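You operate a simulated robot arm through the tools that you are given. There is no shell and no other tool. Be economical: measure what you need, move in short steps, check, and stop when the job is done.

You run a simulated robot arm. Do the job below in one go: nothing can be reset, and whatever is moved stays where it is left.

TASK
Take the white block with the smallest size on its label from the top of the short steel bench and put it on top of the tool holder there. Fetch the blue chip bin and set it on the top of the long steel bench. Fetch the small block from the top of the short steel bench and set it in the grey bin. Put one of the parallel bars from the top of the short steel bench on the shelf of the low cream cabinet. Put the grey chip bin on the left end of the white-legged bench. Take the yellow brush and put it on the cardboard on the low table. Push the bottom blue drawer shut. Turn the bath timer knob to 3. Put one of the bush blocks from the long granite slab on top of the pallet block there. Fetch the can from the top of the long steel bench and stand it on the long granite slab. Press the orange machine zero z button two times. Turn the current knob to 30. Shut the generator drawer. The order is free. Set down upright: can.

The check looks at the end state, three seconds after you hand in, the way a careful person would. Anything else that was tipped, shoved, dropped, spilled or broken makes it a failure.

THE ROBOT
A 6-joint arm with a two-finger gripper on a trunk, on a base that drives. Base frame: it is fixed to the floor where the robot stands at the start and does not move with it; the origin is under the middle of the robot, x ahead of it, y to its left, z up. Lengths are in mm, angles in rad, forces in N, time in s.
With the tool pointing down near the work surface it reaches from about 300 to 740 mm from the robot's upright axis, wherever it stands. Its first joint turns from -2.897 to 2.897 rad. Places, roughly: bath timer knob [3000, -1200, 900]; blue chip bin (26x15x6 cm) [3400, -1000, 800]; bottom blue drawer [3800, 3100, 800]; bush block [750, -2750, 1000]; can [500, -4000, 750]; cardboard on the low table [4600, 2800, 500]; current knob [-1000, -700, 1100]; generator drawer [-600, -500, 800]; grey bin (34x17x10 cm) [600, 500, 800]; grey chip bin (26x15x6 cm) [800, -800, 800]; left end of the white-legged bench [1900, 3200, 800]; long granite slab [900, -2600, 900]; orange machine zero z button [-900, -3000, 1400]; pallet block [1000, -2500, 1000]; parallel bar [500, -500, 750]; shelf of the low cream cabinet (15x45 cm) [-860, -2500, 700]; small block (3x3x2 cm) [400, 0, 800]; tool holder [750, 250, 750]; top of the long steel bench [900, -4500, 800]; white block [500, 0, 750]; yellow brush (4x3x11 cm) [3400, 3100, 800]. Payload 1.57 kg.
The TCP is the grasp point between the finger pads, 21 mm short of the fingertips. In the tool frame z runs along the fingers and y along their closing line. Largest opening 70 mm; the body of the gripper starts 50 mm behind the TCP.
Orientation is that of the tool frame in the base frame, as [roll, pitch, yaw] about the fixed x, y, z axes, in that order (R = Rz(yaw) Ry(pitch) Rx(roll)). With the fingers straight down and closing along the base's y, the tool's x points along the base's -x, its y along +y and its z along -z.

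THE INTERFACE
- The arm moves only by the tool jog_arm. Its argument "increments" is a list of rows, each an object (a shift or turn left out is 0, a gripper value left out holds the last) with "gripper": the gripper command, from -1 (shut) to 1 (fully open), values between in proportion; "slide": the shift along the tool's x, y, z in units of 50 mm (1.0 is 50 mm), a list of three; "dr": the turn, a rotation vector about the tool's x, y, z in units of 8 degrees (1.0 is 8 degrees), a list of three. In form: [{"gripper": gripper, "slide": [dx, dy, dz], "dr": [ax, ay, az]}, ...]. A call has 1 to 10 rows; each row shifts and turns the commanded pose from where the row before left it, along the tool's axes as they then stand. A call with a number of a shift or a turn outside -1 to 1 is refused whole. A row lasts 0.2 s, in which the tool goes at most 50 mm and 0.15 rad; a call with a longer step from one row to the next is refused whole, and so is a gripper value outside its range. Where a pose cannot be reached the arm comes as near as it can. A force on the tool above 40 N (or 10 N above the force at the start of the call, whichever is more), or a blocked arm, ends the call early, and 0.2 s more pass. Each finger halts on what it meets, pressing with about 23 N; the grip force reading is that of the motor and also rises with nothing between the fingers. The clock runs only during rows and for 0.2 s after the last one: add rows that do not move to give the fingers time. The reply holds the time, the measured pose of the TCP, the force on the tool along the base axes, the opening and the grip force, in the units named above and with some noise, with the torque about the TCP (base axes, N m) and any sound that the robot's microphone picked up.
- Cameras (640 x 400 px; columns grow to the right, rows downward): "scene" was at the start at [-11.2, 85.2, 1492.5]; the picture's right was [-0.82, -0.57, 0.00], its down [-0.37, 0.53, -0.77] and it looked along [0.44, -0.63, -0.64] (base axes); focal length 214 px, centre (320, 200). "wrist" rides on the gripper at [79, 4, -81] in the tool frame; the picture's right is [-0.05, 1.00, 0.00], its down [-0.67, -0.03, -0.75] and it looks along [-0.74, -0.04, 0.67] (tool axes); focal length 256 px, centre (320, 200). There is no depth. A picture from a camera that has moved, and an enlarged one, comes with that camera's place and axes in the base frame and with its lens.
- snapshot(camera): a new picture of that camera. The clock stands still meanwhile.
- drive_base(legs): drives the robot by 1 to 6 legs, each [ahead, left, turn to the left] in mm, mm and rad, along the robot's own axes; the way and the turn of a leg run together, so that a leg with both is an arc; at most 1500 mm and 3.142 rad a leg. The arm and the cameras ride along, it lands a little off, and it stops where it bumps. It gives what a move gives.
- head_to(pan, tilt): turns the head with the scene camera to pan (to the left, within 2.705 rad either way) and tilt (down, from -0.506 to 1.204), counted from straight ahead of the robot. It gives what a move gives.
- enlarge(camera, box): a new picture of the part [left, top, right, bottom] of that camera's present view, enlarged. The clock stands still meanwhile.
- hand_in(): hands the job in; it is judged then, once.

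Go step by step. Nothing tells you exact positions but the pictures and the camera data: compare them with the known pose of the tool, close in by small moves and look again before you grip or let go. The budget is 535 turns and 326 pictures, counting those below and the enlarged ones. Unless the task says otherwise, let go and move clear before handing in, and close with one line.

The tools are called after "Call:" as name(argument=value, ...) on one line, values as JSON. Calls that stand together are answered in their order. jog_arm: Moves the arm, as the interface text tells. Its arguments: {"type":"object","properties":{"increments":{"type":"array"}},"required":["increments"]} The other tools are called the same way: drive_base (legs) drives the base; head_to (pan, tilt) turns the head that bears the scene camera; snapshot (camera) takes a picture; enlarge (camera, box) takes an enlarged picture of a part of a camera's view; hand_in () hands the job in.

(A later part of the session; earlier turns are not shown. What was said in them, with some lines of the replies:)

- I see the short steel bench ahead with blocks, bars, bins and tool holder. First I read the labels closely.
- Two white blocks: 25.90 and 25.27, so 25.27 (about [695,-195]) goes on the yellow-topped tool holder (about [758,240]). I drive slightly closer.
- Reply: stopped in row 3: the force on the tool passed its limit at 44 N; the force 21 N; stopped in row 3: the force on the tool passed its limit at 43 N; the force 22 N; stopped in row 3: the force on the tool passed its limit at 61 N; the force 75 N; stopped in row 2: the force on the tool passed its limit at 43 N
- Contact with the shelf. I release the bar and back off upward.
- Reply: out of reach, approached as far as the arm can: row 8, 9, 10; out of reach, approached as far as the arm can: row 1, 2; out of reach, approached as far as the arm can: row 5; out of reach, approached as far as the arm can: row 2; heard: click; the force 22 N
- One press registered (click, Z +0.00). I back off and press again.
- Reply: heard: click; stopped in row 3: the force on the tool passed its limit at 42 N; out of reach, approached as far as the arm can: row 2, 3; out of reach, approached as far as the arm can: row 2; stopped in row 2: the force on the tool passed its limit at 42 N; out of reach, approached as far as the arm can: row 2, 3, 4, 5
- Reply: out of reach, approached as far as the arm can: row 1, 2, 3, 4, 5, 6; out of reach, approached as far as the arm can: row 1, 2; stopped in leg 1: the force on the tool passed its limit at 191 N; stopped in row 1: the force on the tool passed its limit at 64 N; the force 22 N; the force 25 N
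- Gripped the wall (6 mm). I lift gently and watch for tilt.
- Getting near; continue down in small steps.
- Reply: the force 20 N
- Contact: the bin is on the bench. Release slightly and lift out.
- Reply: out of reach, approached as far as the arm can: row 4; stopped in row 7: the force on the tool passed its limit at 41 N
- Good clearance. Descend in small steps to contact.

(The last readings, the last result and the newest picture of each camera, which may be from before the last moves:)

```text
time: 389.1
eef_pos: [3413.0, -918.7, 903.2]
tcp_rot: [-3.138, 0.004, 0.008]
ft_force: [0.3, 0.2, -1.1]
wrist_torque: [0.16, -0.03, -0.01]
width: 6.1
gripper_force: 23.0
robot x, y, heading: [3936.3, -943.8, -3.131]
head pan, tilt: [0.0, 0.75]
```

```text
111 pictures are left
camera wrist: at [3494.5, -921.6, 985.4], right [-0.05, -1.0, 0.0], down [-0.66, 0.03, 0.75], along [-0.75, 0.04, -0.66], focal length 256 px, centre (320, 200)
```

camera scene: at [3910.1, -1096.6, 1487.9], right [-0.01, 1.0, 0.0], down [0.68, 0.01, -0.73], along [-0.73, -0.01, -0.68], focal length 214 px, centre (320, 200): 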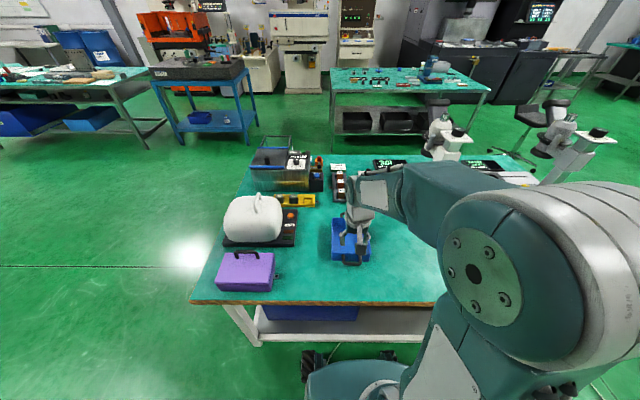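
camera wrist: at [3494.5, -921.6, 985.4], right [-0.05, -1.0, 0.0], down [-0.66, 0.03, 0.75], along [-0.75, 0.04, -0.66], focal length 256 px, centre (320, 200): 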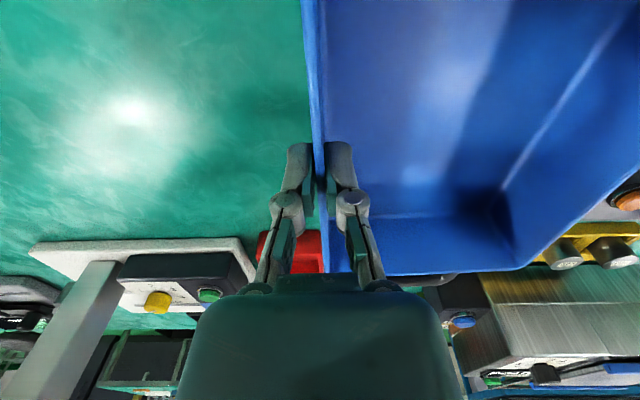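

Call:
jog_arm(increments=[{"slide": [0, 0, -0.9]}, {"slide": [0, 0, -0.9]}, {"slide": [0.4, 0, -0.9]}, {"slide": [0.4, 0, -0.9]}, {"slide": [0.7, 0, -0.3]}, {"slide": [0.7, 0, 0]}])

Call:
drive_base(legs=[[-400, 0, 0], [0, 1000, 0], [0, 0, 3.14]])

```text
time: 390.5
eef_pos: [3523.0, -917.3, 1099.7]
tcp_rot: [-3.138, 0.003, 0.008]
ft_force: [0.3, -0.4, -1.8]
wrist_torque: [0.17, -0.07, 0.0]
width: 6.0
gripper_force: 22.8
robot x, y, heading: [3933.9, -943.0, -3.132]
head pan, tilt: [0.0, 0.75]
```

```text
time: 405.1
eef_pos: [4764.7, -1979.1, 1099.0]
tcp_rot: [-3.138, 0.004, 3.136]
ft_force: [0.2, -0.4, -2.6]
wrist_torque: [-0.13, 0.03, -0.04]
width: 6.0
gripper_force: 23.6
robot x, y, heading: [4354.3, -1951.1, -0.006]
head pan, tilt: [0.0, 0.75]
```

Call:
drive_base(legs=[[-1450, 0, 0], [-1200, 0, 0]])

Call:
head_to(pan=2.6, tilt=0.4)

Call:
snapshot(camera="scene")

```text
time: 418.1
eef_pos: [2082.0, -1931.6, 1099.0]
tcp_rot: [-3.138, 0.003, 3.119]
ft_force: [-0.4, 0.5, -2.0]
wrist_torque: [-0.16, 0.0, 0.0]
width: 6.0
gripper_force: 23.0
robot x, y, heading: [1673.6, -1896.8, -0.017]
head pan, tilt: [0.0, 0.75]
```

```text
time: 420.5
eef_pos: [2082.2, -1932.2, 1099.7]
tcp_rot: [-3.137, 0.004, 3.12]
ft_force: [0.8, -0.2, -2.0]
wrist_torque: [-0.1, 0.04, -0.01]
width: 6.0
gripper_force: 23.2
robot x, y, heading: [1671.2, -1900.1, -0.019]
head pan, tilt: [2.601, 0.4]
```

```text
110 pictures are left
camera scene: at [1537.8, -1688.6, 1519.2], right [0.53, 0.85, 0.0], down [0.33, -0.21, -0.92], along [-0.78, 0.49, -0.39], focal length 214 px, centre (320, 200)
```

scene: 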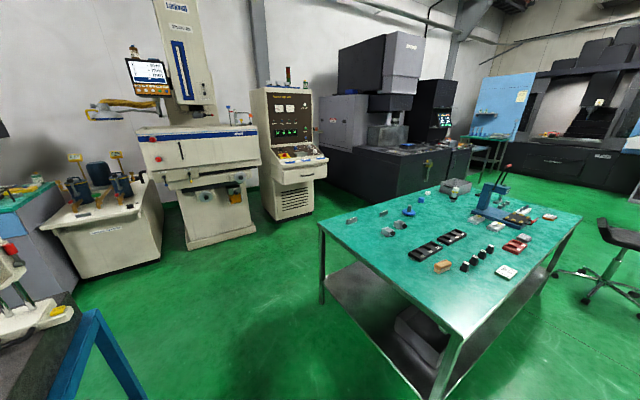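

Call:
drive_base(legs=[[0, 0, 0.019], [0, 330, 0], [-1400, 0, 0], [-330, 0, 0]])

Call:
head_to(pan=-1.6, tilt=0.4)

Call:
snapshot(camera="scene")

```text
time: 431.3
eef_pos: [366.2, -1598.9, 1097.6]
tcp_rot: [-3.138, 0.004, 3.132]
ft_force: [-0.3, 0.5, -1.4]
wrist_torque: [-0.12, 0.03, 0.03]
width: 6.3
gripper_force: 23.3
robot x, y, heading: [-45.2, -1569.8, -0.009]
head pan, tilt: [2.601, 0.4]
```

```text
time: 434.7
eef_pos: [365.3, -1599.1, 1099.6]
tcp_rot: [-3.138, 0.004, 3.133]
ft_force: [-0.2, 0.7, -2.1]
wrist_torque: [-0.14, 0.0, -0.01]
width: 5.9
gripper_force: 22.9
robot x, y, heading: [-43.8, -1567.0, -0.006]
head pan, tilt: [-1.6, 0.4]
```

```text
109 pictures are left
camera scene: at [-106.5, -1504.1, 1519.2], right [-1.0, 0.04, 0.0], down [0.01, 0.39, -0.92], along [-0.03, -0.92, -0.39], focal length 214 px, centre (320, 200)
```

scene: 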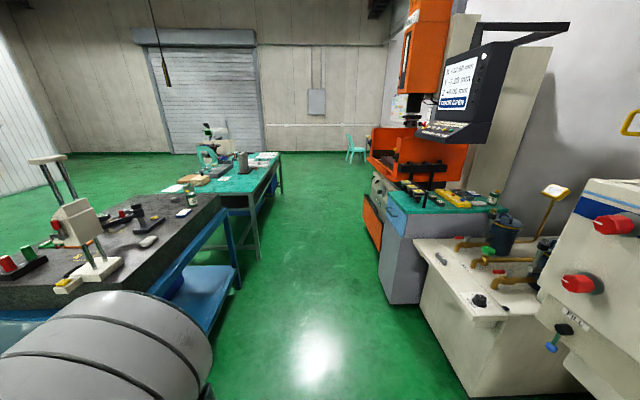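

Call:
drive_base(legs=[[0, -1150, 0], [0, -1060, 0]])

Call:
head_to(pan=0.2, tilt=0.7)

Call:
snapshot(camera="scene")

Call:
snapshot(camera="wrist")

```text
time: 445.5
eef_pos: [251.6, -3821.4, 1099.4]
tcp_rot: [-3.138, 0.004, 3.053]
ft_force: [0.2, 0.1, -2.2]
wrist_torque: [-0.15, 0.01, 0.01]
width: 6.0
gripper_force: 23.3
robot x, y, heading: [-155.0, -3754.7, -0.085]
head pan, tilt: [-1.6, 0.4]
```

```text
time: 447.3
eef_pos: [251.4, -3822.2, 1098.7]
tcp_rot: [-3.139, 0.003, 3.054]
ft_force: [-0.1, 0.8, -1.6]
wrist_torque: [-0.13, 0.01, -0.03]
width: 6.0
gripper_force: 22.3
robot x, y, heading: [-154.3, -3761.0, -0.087]
head pan, tilt: [0.201, 0.7]
```

```text
108 pictures are left
camera scene: at [-116.3, -3588.1, 1492.2], right [0.11, -0.99, 0.0], down [-0.64, -0.07, -0.76], along [0.76, 0.09, -0.64], focal length 214 px, centre (320, 200)
```

scene: 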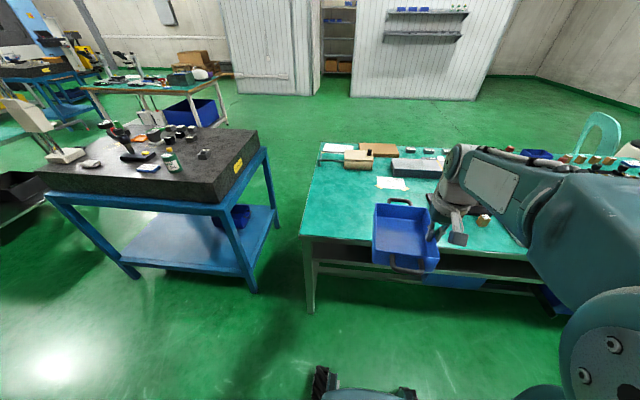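

```text
107 pictures are left
camera wrist: at [174.0, -3809.7, 1179.8], right [0.14, 0.99, 0.0], down [0.66, -0.09, 0.75], along [0.74, -0.11, -0.66], focal length 256 px, centre (320, 200)
```

wrist: 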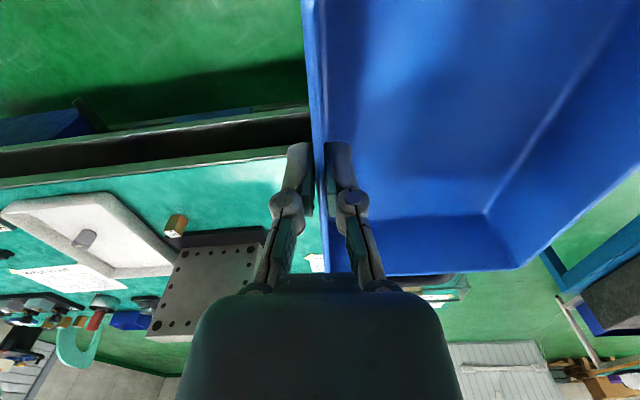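

Call:
drive_base(legs=[[0, 0, 0.087], [210, 60, 0]])

Call:
jog_arm(increments=[{"slide": [-0.85, 0, 0]}, {"slide": [-0.85, 0, 0]}, {"slide": [-0.85, 0, 0]}, {"slide": [-0.85, 0, 0]}, {"slide": [-0.7, 0, 0.3]}, {"slide": [0, 0, 0.8]}, {}])

Call:
snapshot(camera="scene")

Call:
snapshot(camera="wrist")

```text
time: 449.5
eef_pos: [468.3, -3729.6, 1098.9]
tcp_rot: [-3.139, 0.003, 3.138]
ft_force: [-0.2, 0.1, -2.1]
wrist_torque: [-0.17, 0.06, -0.01]
width: 5.9
gripper_force: 22.7
robot x, y, heading: [58.4, -3696.3, -0.002]
head pan, tilt: [0.201, 0.7]
```

```text
time: 451.1
eef_pos: [672.3, -3728.2, 1045.2]
tcp_rot: [-3.137, 0.005, 3.138]
ft_force: [0.0, -0.1, -2.4]
wrist_torque: [-0.18, 0.05, 0.0]
width: 6.1
gripper_force: 23.0
robot x, y, heading: [57.9, -3697.3, 0.0]
head pan, tilt: [0.201, 0.7]
```

```text
106 pictures are left
camera scene: at [83.1, -3526.0, 1492.2], right [0.2, -0.98, 0.0], down [-0.63, -0.13, -0.76], along [0.75, 0.15, -0.65], focal length 214 px, centre (320, 200)
```

scene: 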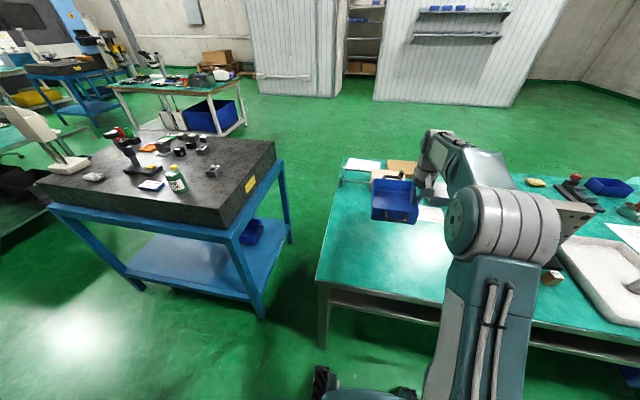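

```text
105 pictures are left
camera wrist: at [593.7, -3722.8, 1126.7], right [0.06, 1.0, 0.0], down [0.66, -0.03, 0.75], along [0.75, -0.04, -0.66], focal length 256 px, centre (320, 200)
```

wrist: 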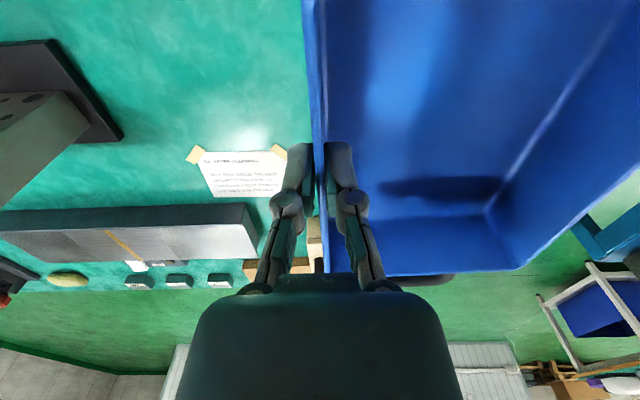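

Call:
jog_arm(increments=[{"slide": [0, 0, 0.9]}, {"slide": [0, 0, 0.9]}, {"slide": [0, 0, 0.9]}, {"slide": [0, 0, 0.9]}, {}])

Call:
enlarge(camera="scene", box=[310, 130, 480, 280])

```text
time: 452.3
eef_pos: [672.2, -3731.7, 866.0]
tcp_rot: [-3.139, 0.004, 3.136]
ft_force: [-0.4, 0.2, -2.8]
wrist_torque: [-0.16, 0.03, 0.02]
width: 6.0
gripper_force: 22.4
robot x, y, heading: [57.2, -3697.4, 0.007]
head pan, tilt: [0.201, 0.7]
```

```text
2.67 times, centred on (395, 205) of scene
camera zoom: at [83.3, -3526.1, 1492.2], right [0.2, -0.98, 0.0], down [-0.63, -0.13, -0.76], along [0.75, 0.15, -0.65], focal length 572 px, centre (120, 187)
```

zoom: 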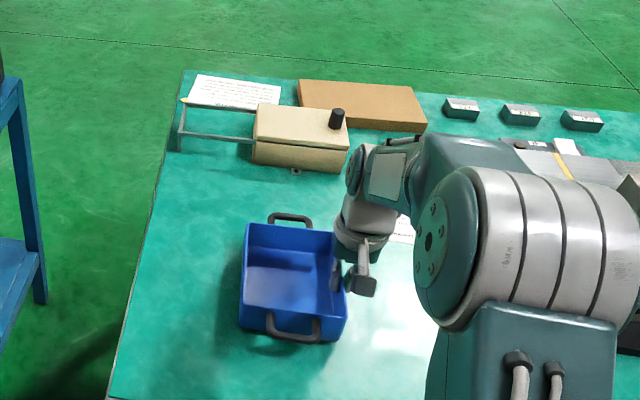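

Call:
jog_arm(increments=[{"slide": [0, 0, 0.25]}, {"slide": [0, 0, 0.15]}, {}])

Call:
jog_arm(increments=[{"slide": [0, 0, 0.12]}, {"slide": [0, 0, 0.08]}, {}])

Call:
jog_arm(increments=[{"slide": [0, 0, 0.08]}, {"slide": [0, 0, 0.06]}, {}])

Call:
enlarge(camera="scene", box=[310, 130, 480, 280])

```text
time: 453.1
eef_pos: [673.0, -3729.9, 845.4]
tcp_rot: [-3.136, 0.005, 3.14]
ft_force: [4.6, -0.4, 19.0]
wrist_torque: [0.03, -0.17, 0.03]
width: 6.1
gripper_force: 23.1
robot x, y, heading: [55.3, -3699.8, -0.004]
head pan, tilt: [0.201, 0.7]
```

```text
time: 453.9
eef_pos: [672.6, -3730.4, 834.9]
tcp_rot: [-3.139, 0.004, 3.139]
ft_force: [-3.4, -2.8, 18.9]
wrist_torque: [-0.07, 0.07, -0.02]
width: 6.4
gripper_force: 23.4
robot x, y, heading: [60.0, -3697.3, 0.004]
head pan, tilt: [0.201, 0.7]
```

```text
time: 454.7
eef_pos: [672.7, -3729.5, 827.9]
tcp_rot: [-3.137, 0.002, 3.138]
ft_force: [-1.2, -7.1, 18.8]
wrist_torque: [-0.13, -0.06, -0.04]
width: 6.0
gripper_force: 22.7
robot x, y, heading: [57.1, -3699.6, -0.0]
head pan, tilt: [0.201, 0.7]
```

```text
2.67 times, centred on (395, 205) of scene
camera zoom: at [81.5, -3527.2, 1492.4], right [0.2, -0.98, 0.0], down [-0.63, -0.13, -0.76], along [0.75, 0.15, -0.64], focal length 572 px, centre (120, 187)
```

zoom: 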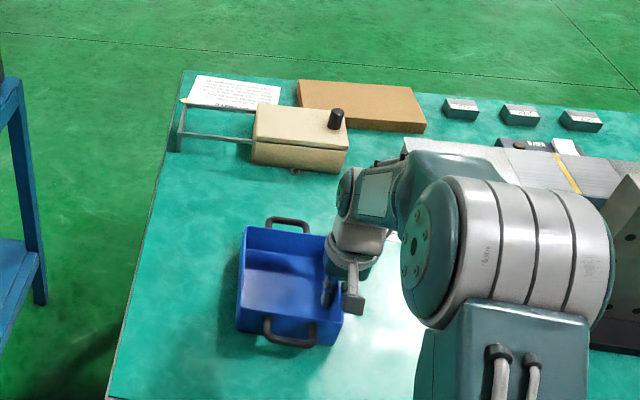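

Call:
jog_arm(increments=[{"gripper": -0.6}, {"gripper": -0.3}, {}, {"slide": [0, 0, -0.3]}, {"slide": [0, 0, -0.8]}, {"slide": [0, 0, -0.9]}, {"slide": [0, 0, -0.9]}, {"slide": [0.5, 0, -0.8]}, {"slide": [0.8, 0, 0]}, {}])

Call:
snapshot(camera="scene")

```text
time: 456.9
eef_pos: [607.1, -3729.0, 1013.9]
tcp_rot: [-3.139, 0.003, 3.135]
ft_force: [0.3, -0.4, -0.5]
wrist_torque: [-0.02, -0.03, -0.01]
width: 24.7
gripper_force: 0.0
robot x, y, heading: [60.8, -3694.5, 0.003]
head pan, tilt: [0.201, 0.7]
```

```text
102 pictures are left
camera scene: at [82.4, -3526.1, 1492.2], right [0.2, -0.98, 0.0], down [-0.63, -0.13, -0.76], along [0.75, 0.15, -0.65], focal length 214 px, centre (320, 200)
```

scene: 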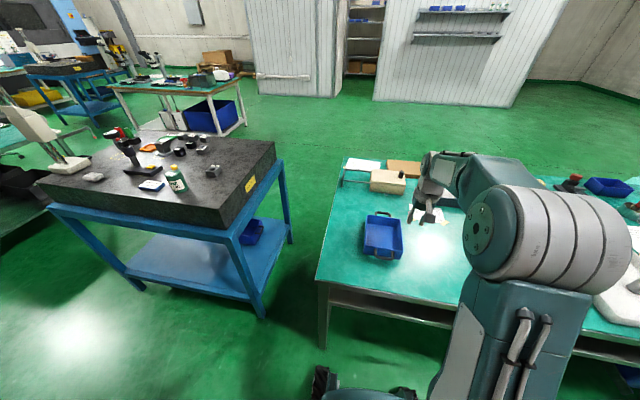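

Call:
jog_arm(increments=[{"slide": [0.7, 0, -0.6]}, {"slide": [0.7, 0, -0.6]}, {"slide": [0.8, 0, -0.4]}, {"slide": [0.6, 0, 0], "gripper": -1}])

Call:
drive_base(legs=[[-120, 0, 0], [0, 1080, 0], [0, 1045, 0]])

```text
time: 457.9
eef_pos: [470.6, -3728.9, 1093.9]
tcp_rot: [-3.138, 0.004, 3.14]
ft_force: [0.5, 0.0, -0.7]
wrist_torque: [-0.01, -0.01, -0.02]
width: 0.0
gripper_force: 23.2
robot x, y, heading: [58.5, -3698.3, -0.001]
head pan, tilt: [0.201, 0.7]
```

```text
time: 469.1
eef_pos: [406.4, -1653.6, 1093.7]
tcp_rot: [-3.136, 0.002, 3.114]
ft_force: [0.8, -0.2, 0.0]
wrist_torque: [0.0, 0.0, 0.0]
width: 0.1
gripper_force: 22.8
robot x, y, heading: [-3.8, -1612.3, -0.024]
head pan, tilt: [0.201, 0.7]
```

Call:
drive_base(legs=[[0, 20, 0.024], [1400, 0, 0], [800, 0, 0]])

Call:
head_to(pan=0.3, tilt=0.6)

Call:
snapshot(camera="scene")

```text
time: 480.5
eef_pos: [2643.3, -1620.4, 1094.4]
tcp_rot: [-3.139, 0.004, 3.127]
ft_force: [-0.5, -0.4, 0.0]
wrist_torque: [-0.03, 0.01, 0.01]
width: 0.0
gripper_force: 23.5
robot x, y, heading: [2228.9, -1583.1, -0.007]
head pan, tilt: [0.201, 0.7]
```

```text
time: 481.2
eef_pos: [2642.5, -1621.0, 1095.0]
tcp_rot: [-3.139, 0.003, 3.127]
ft_force: [0.2, 0.8, 0.7]
wrist_torque: [0.0, -0.01, -0.01]
width: 0.2
gripper_force: 23.3
robot x, y, heading: [2226.2, -1583.4, -0.012]
head pan, tilt: [0.3, 0.6]
```

```text
101 pictures are left
camera scene: at [2257.6, -1403.2, 1500.8], right [0.28, -0.96, 0.0], down [-0.54, -0.16, -0.82], along [0.79, 0.23, -0.57], focal length 214 px, centre (320, 200)
```

scene: 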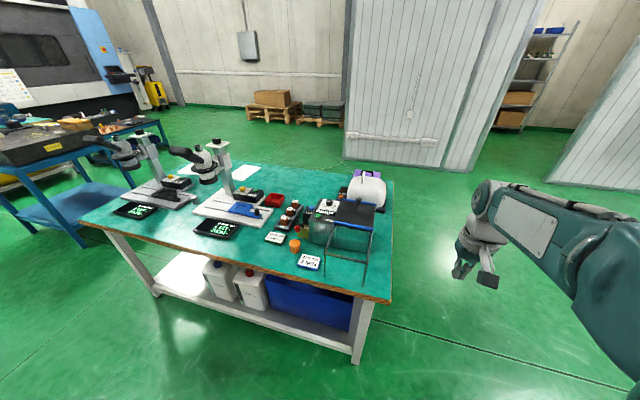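

Call:
drive_base(legs=[[0, 345, 0.01], [185, 0, 0]])

Call:
head_to(pan=0.0, tilt=0.75)

Call:
snapshot(camera="scene")

Call:
snapshot(camera="wrist")

```text
time: 484.5
eef_pos: [2827.7, -1276.7, 1095.2]
tcp_rot: [-3.138, 0.004, 3.141]
ft_force: [0.2, -0.2, -0.1]
wrist_torque: [-0.02, 0.02, 0.02]
width: 0.2
gripper_force: 23.1
robot x, y, heading: [2412.9, -1245.0, 0.002]
head pan, tilt: [0.3, 0.6]
```

```text
time: 485.3
eef_pos: [2827.1, -1276.3, 1094.3]
tcp_rot: [-3.139, 0.004, 3.141]
ft_force: [0.0, 0.0, 0.3]
wrist_torque: [-0.01, 0.02, 0.0]
width: 0.0
gripper_force: 22.5
robot x, y, heading: [2417.4, -1248.5, -0.005]
head pan, tilt: [0.0, 0.75]
```

```text
100 pictures are left
camera scene: at [2438.5, -1090.6, 1488.0], right [0.0, -1.0, 0.0], down [-0.68, 0.0, -0.73], along [0.73, 0.0, -0.68], focal length 214 px, centre (320, 200)
```

scene: 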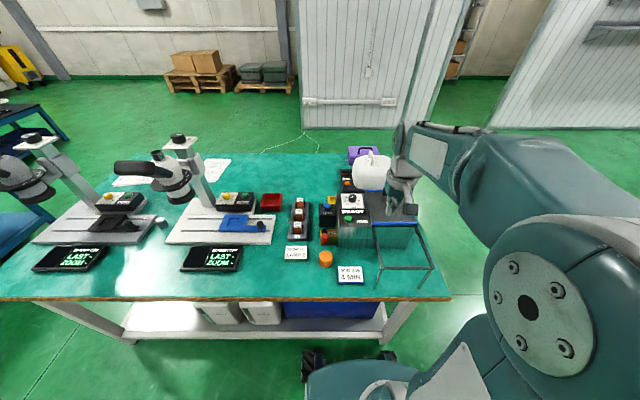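

```text
99 pictures are left
camera wrist: at [2749.9, -1271.6, 1175.5], right [0.05, 1.0, 0.0], down [0.66, -0.03, 0.75], along [0.75, -0.04, -0.66], focal length 256 px, centre (320, 200)
```

wrist: 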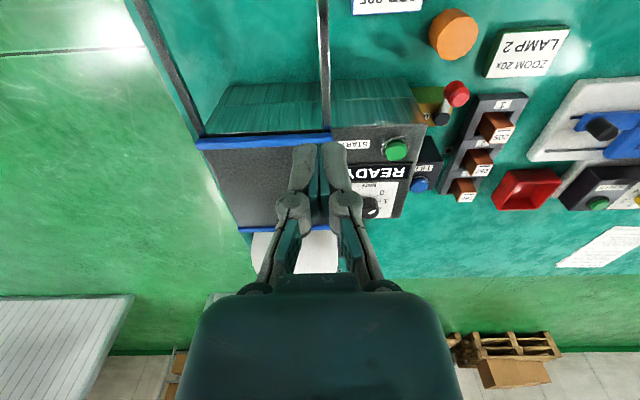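

Call:
enlarge(camera="wrist", box=[320, 120, 440, 230])

Call:
enlarge(camera="scene", box=[310, 180, 410, 260])

```text
3.64 times, centred on (380, 175) of wrist
camera zoom: at [2749.9, -1271.6, 1175.5], right [0.05, 1.0, 0.0], down [0.66, -0.03, 0.75], along [0.75, -0.04, -0.66], focal length 931 px, centre (102, 291)
```

zoom: 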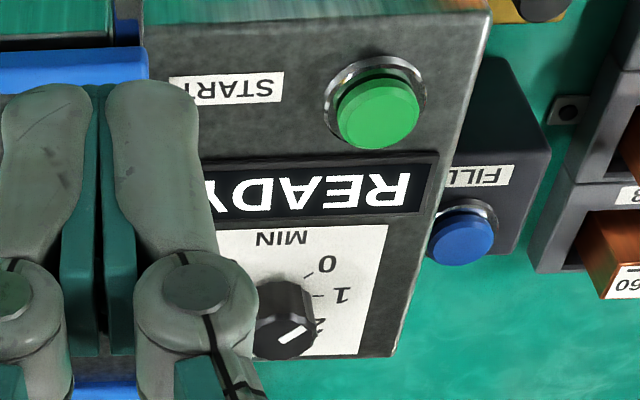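

```text
5.00 times, centred on (360, 220) of scene
camera zoom: at [2438.5, -1090.6, 1488.0], right [0.0, -1.0, 0.0], down [-0.68, 0.0, -0.73], along [0.73, 0.0, -0.68], focal length 1072 px, centre (120, 100)
```

zoom: 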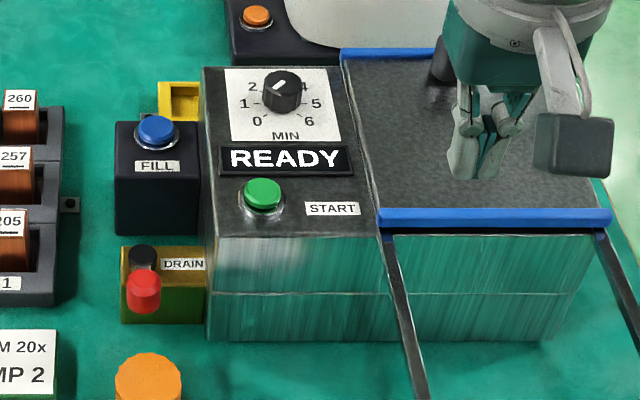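

Call:
jog_arm(increments=[{"slide": [-0.8, 0.31, 0], "gripper": 1}, {"slide": [-0.8, 0.31, 0]}, {"slide": [-0.8, 0.31, 0]}, {"slide": [-0.8, 0.31, 0.3]}, {"slide": [-0.5, 0, 0.6]}, {}])

Call:
enlarge(camera="wrist", box=[220, 0, 420, 140])

Call:
snapshot(camera="wrist")

```text
time: 486.7
eef_pos: [3009.9, -1215.1, 1048.9]
tcp_rot: [-3.136, 0.004, 3.14]
ft_force: [-0.7, -1.0, 0.1]
wrist_torque: [0.04, 0.01, 0.01]
width: 70.1
gripper_force: 0.1
robot x, y, heading: [2413.7, -1247.3, 0.001]
head pan, tilt: [0.0, 0.75]
```

```text
2.86 times, centred on (320, 70) of wrist
camera zoom: at [2931.6, -1209.7, 1130.4], right [0.05, 1.0, 0.0], down [0.66, -0.03, 0.75], along [0.75, -0.04, -0.66], focal length 731 px, centre (320, 571)
```

zoom: 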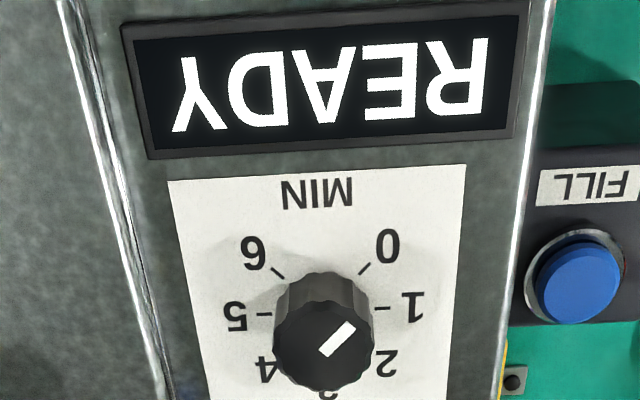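

```text
95 pictures are left
camera wrist: at [2931.6, -1209.7, 1130.4], right [0.05, 1.0, 0.0], down [0.66, -0.03, 0.75], along [0.75, -0.04, -0.66], focal length 256 px, centre (320, 200)
```

wrist: 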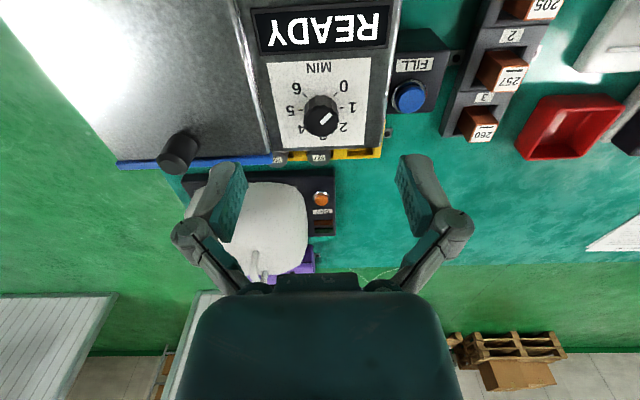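

Call:
jog_arm(increments=[{"slide": [-0.71, 0, 0.2], "dr": [0, 0, -1]}, {"dr": [0, 0, -1]}, {"dr": [0, 0, -1]}, {"dr": [0, 0, -1]}, {"dr": [0, 0, -1]}, {"dr": [0, 0, -1]}, {"dr": [0, 0, -1]}, {"dr": [0, 0, -1]}, {"dr": [0, 0, -1]}, {"dr": [0, 0, -1]}])

Call:
jog_arm(increments=[{"dr": [0, 0, -1], "slide": [0, 0, 0.4]}, {"slide": [0, 0, 0.3]}, {}])

Call:
snapshot(camera="wrist")

Call:
enlarge(camera="scene", box=[310, 150, 430, 260])

```text
time: 488.9
eef_pos: [3048.8, -1215.6, 1041.6]
tcp_rot: [-3.139, -0.003, -1.745]
ft_force: [0.4, 0.4, -0.3]
wrist_torque: [-0.01, 0.02, 0.0]
width: 70.0
gripper_force: 0.0
robot x, y, heading: [2414.7, -1243.7, -0.001]
head pan, tilt: [0.0, 0.75]
```

```text
time: 489.7
eef_pos: [3049.6, -1213.9, 1004.4]
tcp_rot: [-3.137, -0.005, -1.605]
ft_force: [0.7, 0.2, 0.6]
wrist_torque: [0.02, 0.0, 0.0]
width: 70.0
gripper_force: 0.1
robot x, y, heading: [2414.8, -1246.9, 0.005]
head pan, tilt: [0.0, 0.75]
```

```text
94 pictures are left
camera wrist: at [3043.1, -1293.7, 1085.3], right [-1.0, 0.09, 0.0], down [0.06, 0.67, 0.74], along [0.07, 0.74, -0.67], focal length 256 px, centre (320, 200)
```

wrist: 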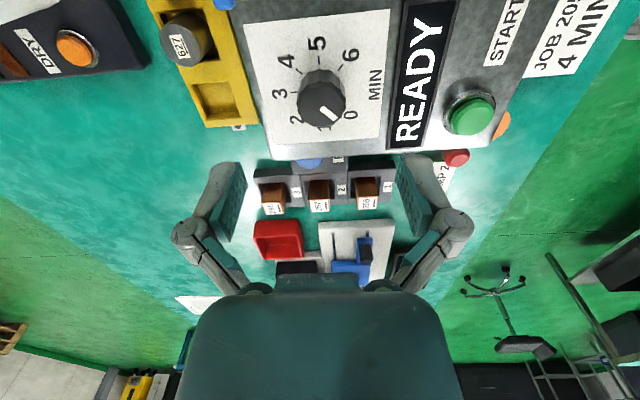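

```text
3.64 times, centred on (370, 205) of scene
camera zoom: at [2439.7, -1090.7, 1487.9], right [0.0, -1.0, 0.0], down [-0.68, 0.0, -0.73], along [0.73, 0.0, -0.68], focal length 780 px, centre (138, 182)
```

zoom: 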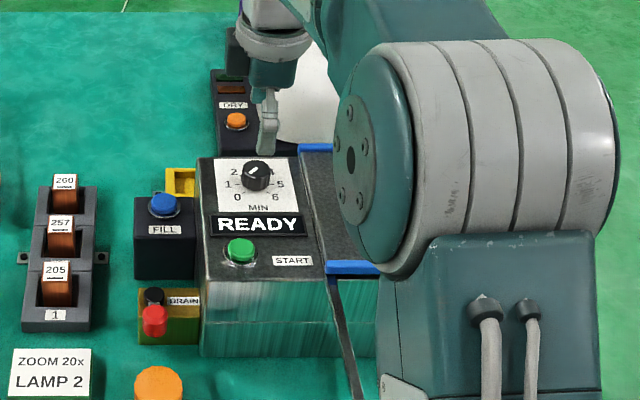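

Call:
jog_arm(increments=[{"slide": [0.05, 0, 0.3], "gripper": 0.25}, {"slide": [0, 0, 0.2]}, {}])

Call:
snapshot(camera="wrist")

```text
time: 490.5
eef_pos: [3048.9, -1217.8, 979.4]
tcp_rot: [-3.138, -0.004, -1.606]
ft_force: [-0.6, 0.4, 0.0]
wrist_torque: [-0.01, -0.02, -0.02]
width: 43.6
gripper_force: 0.1
robot x, y, heading: [2411.9, -1244.8, 0.0]
head pan, tilt: [0.0, 0.75]
```

```text
92 pictures are left
camera wrist: at [3042.6, -1296.0, 1060.1], right [-1.0, 0.09, 0.0], down [0.06, 0.67, 0.74], along [0.07, 0.74, -0.67], focal length 256 px, centre (320, 200)
```

wrist: 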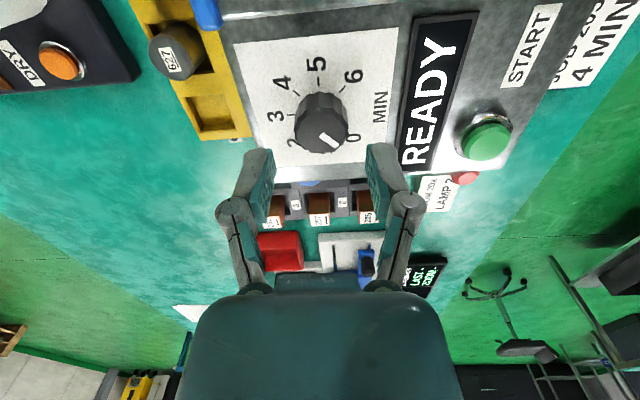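

Call:
jog_arm(increments=[{"slide": [0.05, 0.0, 0.36]}, {}])

Call:
snapshot(camera="wrist")

```text
time: 491.1
eef_pos: [3048.0, -1221.1, 960.4]
tcp_rot: [-3.139, -0.004, -1.606]
ft_force: [0.1, 0.2, 0.1]
wrist_torque: [0.0, -0.03, -0.03]
width: 43.7
gripper_force: 0.1
robot x, y, heading: [2415.0, -1248.2, -0.001]
head pan, tilt: [0.0, 0.75]
```

```text
91 pictures are left
camera wrist: at [3042.8, -1298.6, 1041.6], right [-1.0, 0.09, 0.0], down [0.06, 0.67, 0.74], along [0.07, 0.74, -0.67], focal length 256 px, centre (320, 200)
```

wrist: 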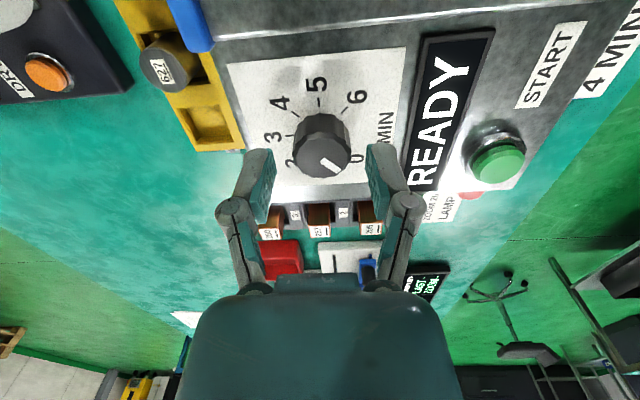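

Call:
jog_arm(increments=[{"slide": [0.04, 0.02, 0]}, {"gripper": -1}, {"gripper": -1}, {}])

Call:
snapshot(camera="wrist")

```text
time: 492.1
eef_pos: [3047.9, -1222.1, 961.8]
tcp_rot: [-3.137, -0.003, -1.607]
ft_force: [-0.4, 0.9, 0.4]
wrist_torque: [-0.01, -0.01, 0.0]
width: 0.0
gripper_force: 22.8
robot x, y, heading: [2413.8, -1245.5, -0.002]
head pan, tilt: [0.0, 0.75]
```

```text
90 pictures are left
camera wrist: at [3041.4, -1300.1, 1043.6], right [-1.0, 0.09, 0.0], down [0.06, 0.67, 0.74], along [0.07, 0.74, -0.67], focal length 256 px, centre (320, 200)
```

wrist: 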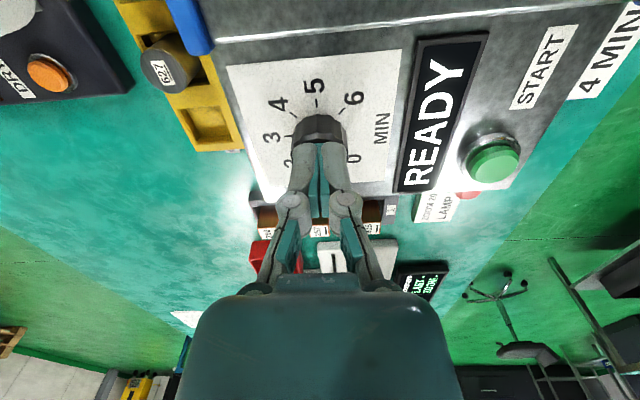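

Call:
jog_arm(increments=[{"slide": [0, 0, -0.1], "gripper": 0.25}, {"gripper": 0.25}, {"slide": [-0.15, 0, 0]}, {"slide": [0, 0, 0.34]}, {}])

Call:
snapshot(camera="wrist")

Call:
enlarge(camera="scene", box=[330, 170, 400, 230])

```text
time: 493.3
eef_pos: [3047.6, -1214.2, 949.4]
tcp_rot: [-3.139, -0.002, -1.607]
ft_force: [-0.3, 0.8, -0.3]
wrist_torque: [-0.02, -0.01, -0.03]
width: 43.5
gripper_force: 0.1
robot x, y, heading: [2417.3, -1247.8, 0.004]
head pan, tilt: [0.0, 0.75]
```

```text
89 pictures are left
camera wrist: at [3041.8, -1293.2, 1031.0], right [-1.0, 0.09, 0.0], down [0.06, 0.67, 0.74], along [0.07, 0.74, -0.67], focal length 256 px, centre (320, 200)
```

wrist: 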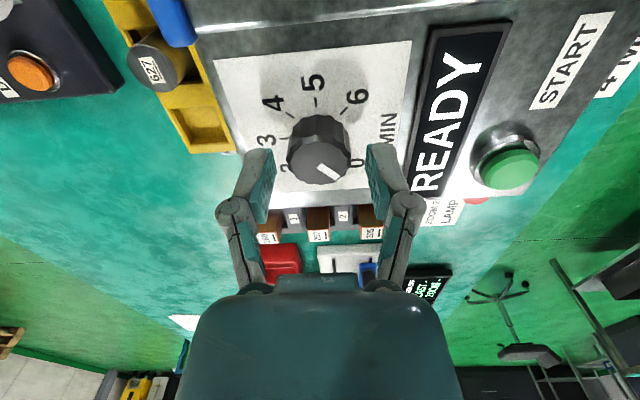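

```text
6.67 times, centred on (365, 200) of scene
camera zoom: at [2439.7, -1090.7, 1487.9], right [0.0, -1.0, 0.0], down [-0.68, 0.0, -0.73], along [0.73, 0.0, -0.68], focal length 1430 px, centre (20, 200)
```

zoom: 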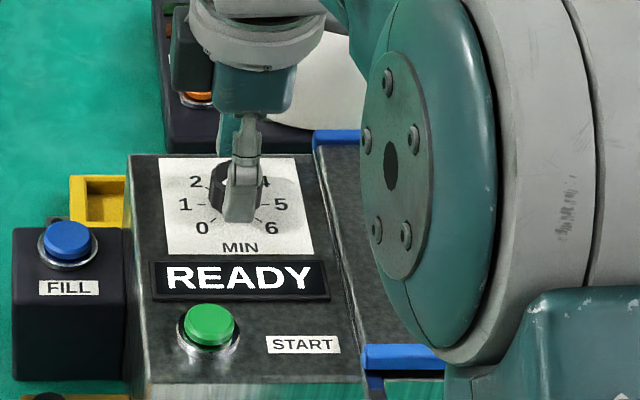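

Call:
jog_arm(increments=[{"gripper": -1}, {"gripper": -1}, {"gripper": -1}, {}])

Call:
snapshot(camera="wrist")

```text
time: 494.3
eef_pos: [3047.6, -1215.4, 949.6]
tcp_rot: [-3.137, -0.003, -1.606]
ft_force: [5.1, -0.1, 9.6]
wrist_torque: [-0.13, -0.03, 0.05]
width: 29.6
gripper_force: 31.8
robot x, y, heading: [2414.9, -1247.8, -0.0]
head pan, tilt: [0.0, 0.75]
```

```text
87 pictures are left
camera wrist: at [3042.0, -1293.2, 1031.7], right [-1.0, 0.09, -0.01], down [0.06, 0.67, 0.74], along [0.07, 0.74, -0.67], focal length 256 px, centre (320, 200)
```

wrist: 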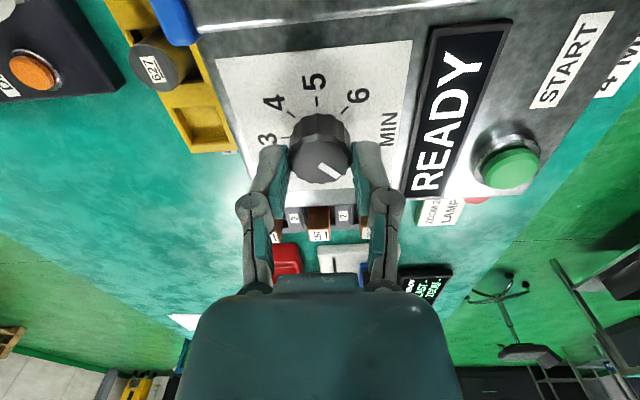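

Knob gripped at 29.6 mm. Rotate clockwise in steps.

Call:
jog_arm(increments=[{"dr": [0, 0, 0.9]}, {"dr": [0, 0, 0.9]}, {"dr": [0, 0, 0.9]}, {"dr": [0, 0, 0.9]}, {}])

Call:
snapshot(camera="wrist")

```text
time: 495.5
eef_pos: [3049.2, -1215.8, 949.9]
tcp_rot: [-3.137, -0.001, -2.112]
ft_force: [5.6, -0.7, 12.7]
wrist_torque: [-0.5, 0.2, 0.04]
width: 29.9
gripper_force: 32.0
robot x, y, heading: [2413.9, -1249.0, -0.001]
head pan, tilt: [0.0, 0.75]
```

```text
86 pictures are left
camera wrist: at [3005.5, -1280.2, 1031.4], right [-0.83, 0.56, -0.01], down [0.37, 0.56, 0.74], along [0.42, 0.61, -0.67], focal length 256 px, centre (320, 200)
```

wrist: 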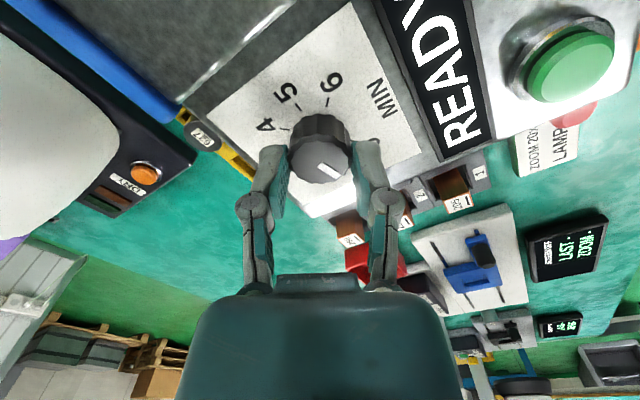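

Call:
jog_arm(increments=[{"dr": [0, 0, 0.95]}, {"dr": [0, 0, 0.95]}, {"dr": [0, 0, 0.95]}, {"dr": [0, 0, 0.95]}, {"dr": [0, 0, 0.95]}, {"dr": [0, 0, 0.95]}, {"dr": [0, 0, 0.95]}, {"dr": [0, 0, 0.95]}, {}])

Call:
jog_arm(increments=[{"dr": [0, 0, 0.95]}, {"dr": [0, 0, 0.95]}, {"dr": [0, 0, 0.95]}, {"dr": [0, 0, 0.95]}, {"dr": [0, 0, 0.95]}, {"dr": [0, 0, 0.95]}, {}])

Call:
snapshot(camera="wrist")

```text
time: 497.5
eef_pos: [3049.3, -1217.1, 950.0]
tcp_rot: [-3.138, 0.006, 3.11]
ft_force: [23.2, -5.7, 8.8]
wrist_torque: [-0.13, -0.52, 0.07]
width: 29.6
gripper_force: 32.3
robot x, y, heading: [2413.0, -1244.4, -0.003]
head pan, tilt: [0.0, 0.75]
```

```text
time: 499.1
eef_pos: [3046.6, -1218.0, 949.9]
tcp_rot: [-3.141, 0.004, 2.313]
ft_force: [20.8, -11.1, 3.6]
wrist_torque: [-0.36, -0.63, -0.03]
width: 29.7
gripper_force: 32.6
robot x, y, heading: [2416.9, -1248.2, -0.005]
head pan, tilt: [0.0, 0.75]
```

```text
85 pictures are left
camera wrist: at [2999.0, -1154.8, 1030.7], right [0.77, 0.64, 0.0], down [0.42, -0.51, 0.75], along [0.48, -0.58, -0.66], focal length 256 px, centre (320, 200)
```

wrist: 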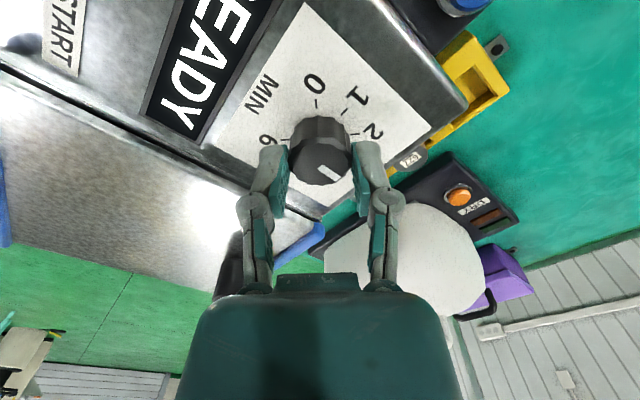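

Call:
jog_arm(increments=[{"gripper": 0.0}, {"gripper": 0.3}, {"gripper": 0.3}, {"slide": [0, 0, -0.5]}, {"slide": [0, 0, -0.9]}, {"slide": [0, 0, -0.9]}, {}])

Call:
enlarge(camera="wrist", box=[220, 0, 420, 140])

Call:
enlarge(camera="scene", box=[330, 170, 400, 230])

```text
time: 500.7
eef_pos: [3045.7, -1216.3, 1067.7]
tcp_rot: [-3.14, 0.005, 2.317]
ft_force: [0.3, -0.2, 0.0]
wrist_torque: [0.01, 0.04, 0.01]
width: 45.7
gripper_force: 0.0
robot x, y, heading: [2418.3, -1249.5, -0.006]
head pan, tilt: [0.0, 0.75]
```

```text
2.86 times, centred on (320, 70) of wrist
camera zoom: at [2997.7, -1154.8, 1148.3], right [0.77, 0.64, 0.0], down [0.42, -0.51, 0.75], along [0.48, -0.58, -0.66], focal length 731 px, centre (320, 571)
```

zoom: 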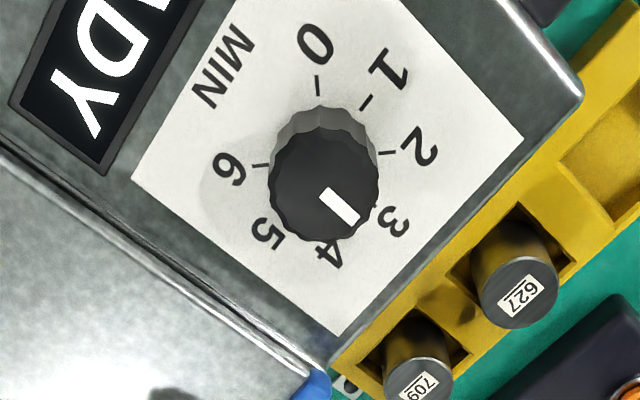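

```text
6.67 times, centred on (365, 200) of scene
camera zoom: at [2439.6, -1090.7, 1487.9], right [0.0, -1.0, 0.0], down [-0.68, 0.0, -0.73], along [0.73, 0.0, -0.68], focal length 1430 px, centre (20, 200)
```

zoom: 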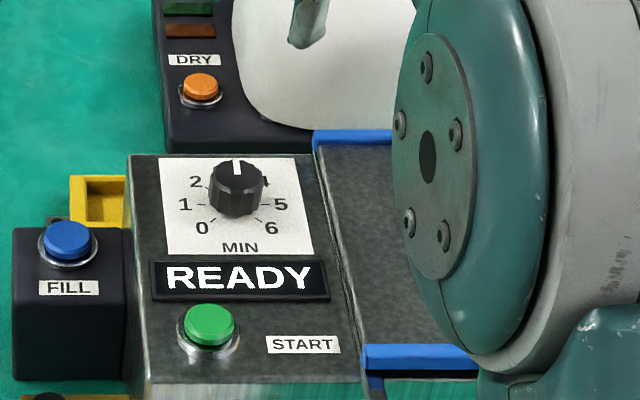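

Call:
jog_arm(increments=[{"slide": [0, 0, -0.9]}, {"slide": [0, 0, -0.5], "dr": [0, 0, -0.9]}, {"dr": [0, 0, -0.9]}, {"dr": [0, 0, -0.9]}, {"dr": [0, 0, -0.9]}, {"dr": [0, 0, -0.9]}, {"dr": [0, 0, -0.9]}, {"slide": [0.9, 0, 0]}, {"slide": [0.9, 0, 0]}, {"slide": [0.9, 0, 0]}])

Call:
drive_base(legs=[[-300, 0, 0]])

Call:
head_to(pan=2.5, tilt=0.4)

Call:
snapshot(camera="scene")

Call:
enlarge(camera="scene", box=[100, 120, 420, 330])

```text
time: 502.9
eef_pos: [2911.3, -1206.5, 1130.7]
tcp_rot: [-3.138, 0.003, 3.071]
ft_force: [0.6, -0.2, -1.4]
wrist_torque: [-0.02, -0.02, 0.0]
width: 45.8
gripper_force: 0.1
robot x, y, heading: [2410.6, -1241.5, -0.003]
head pan, tilt: [0.0, 0.75]
```

```text
time: 505.0
eef_pos: [2612.9, -1209.9, 1132.3]
tcp_rot: [-3.139, 0.003, 3.063]
ft_force: [0.9, 0.3, 0.3]
wrist_torque: [0.01, 0.0, 0.03]
width: 45.5
gripper_force: 0.0
robot x, y, heading: [2116.0, -1244.6, -0.005]
head pan, tilt: [0.0, 0.75]
```

```text
time: 507.3
eef_pos: [2613.3, -1209.6, 1132.3]
tcp_rot: [-3.136, 0.002, 3.063]
ft_force: [0.0, 0.4, 0.2]
wrist_torque: [-0.02, 0.0, 0.01]
width: 45.6
gripper_force: 0.0
robot x, y, heading: [2113.7, -1245.4, -0.007]
head pan, tilt: [2.499, 0.4]
```

```text
82 pictures are left
camera scene: at [1983.5, -1033.4, 1519.2], right [0.6, 0.8, 0.0], down [0.31, -0.24, -0.92], along [-0.73, 0.56, -0.39], focal length 214 px, centre (320, 200)
```

scene: 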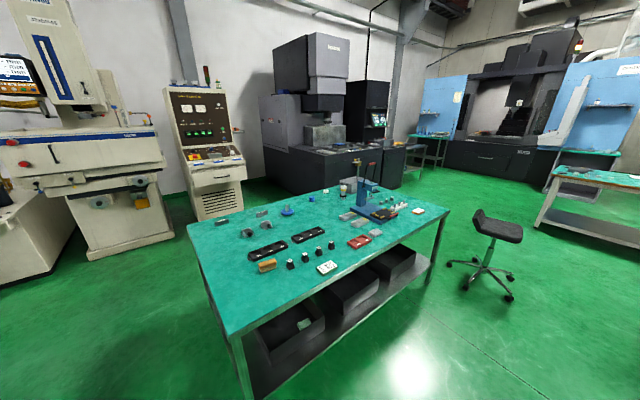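

```text
1.90 times, centred on (260, 225) of scene
camera zoom: at [1983.5, -1033.4, 1519.2], right [0.6, 0.8, 0.0], down [0.31, -0.24, -0.92], along [-0.73, 0.56, -0.39], focal length 408 px, centre (434, 152)
```

zoom: 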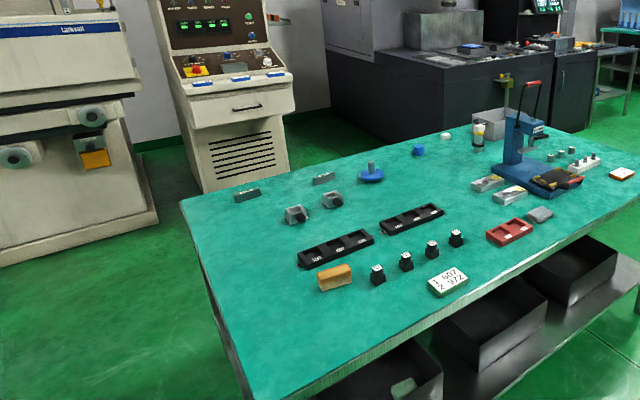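

All thirteen jobs look done in the pictures: the drawers are shut, the knobs and button are set, and the items are in place with the can standing upright. The gripper is open and clear, so I hand in now.

Call:
hand_in()

```text
The job is handed in.
```

I handed the job in with all thirteen tasks done: each looked right in the pictures, the can is standing upright, and the arm is clear of everything.
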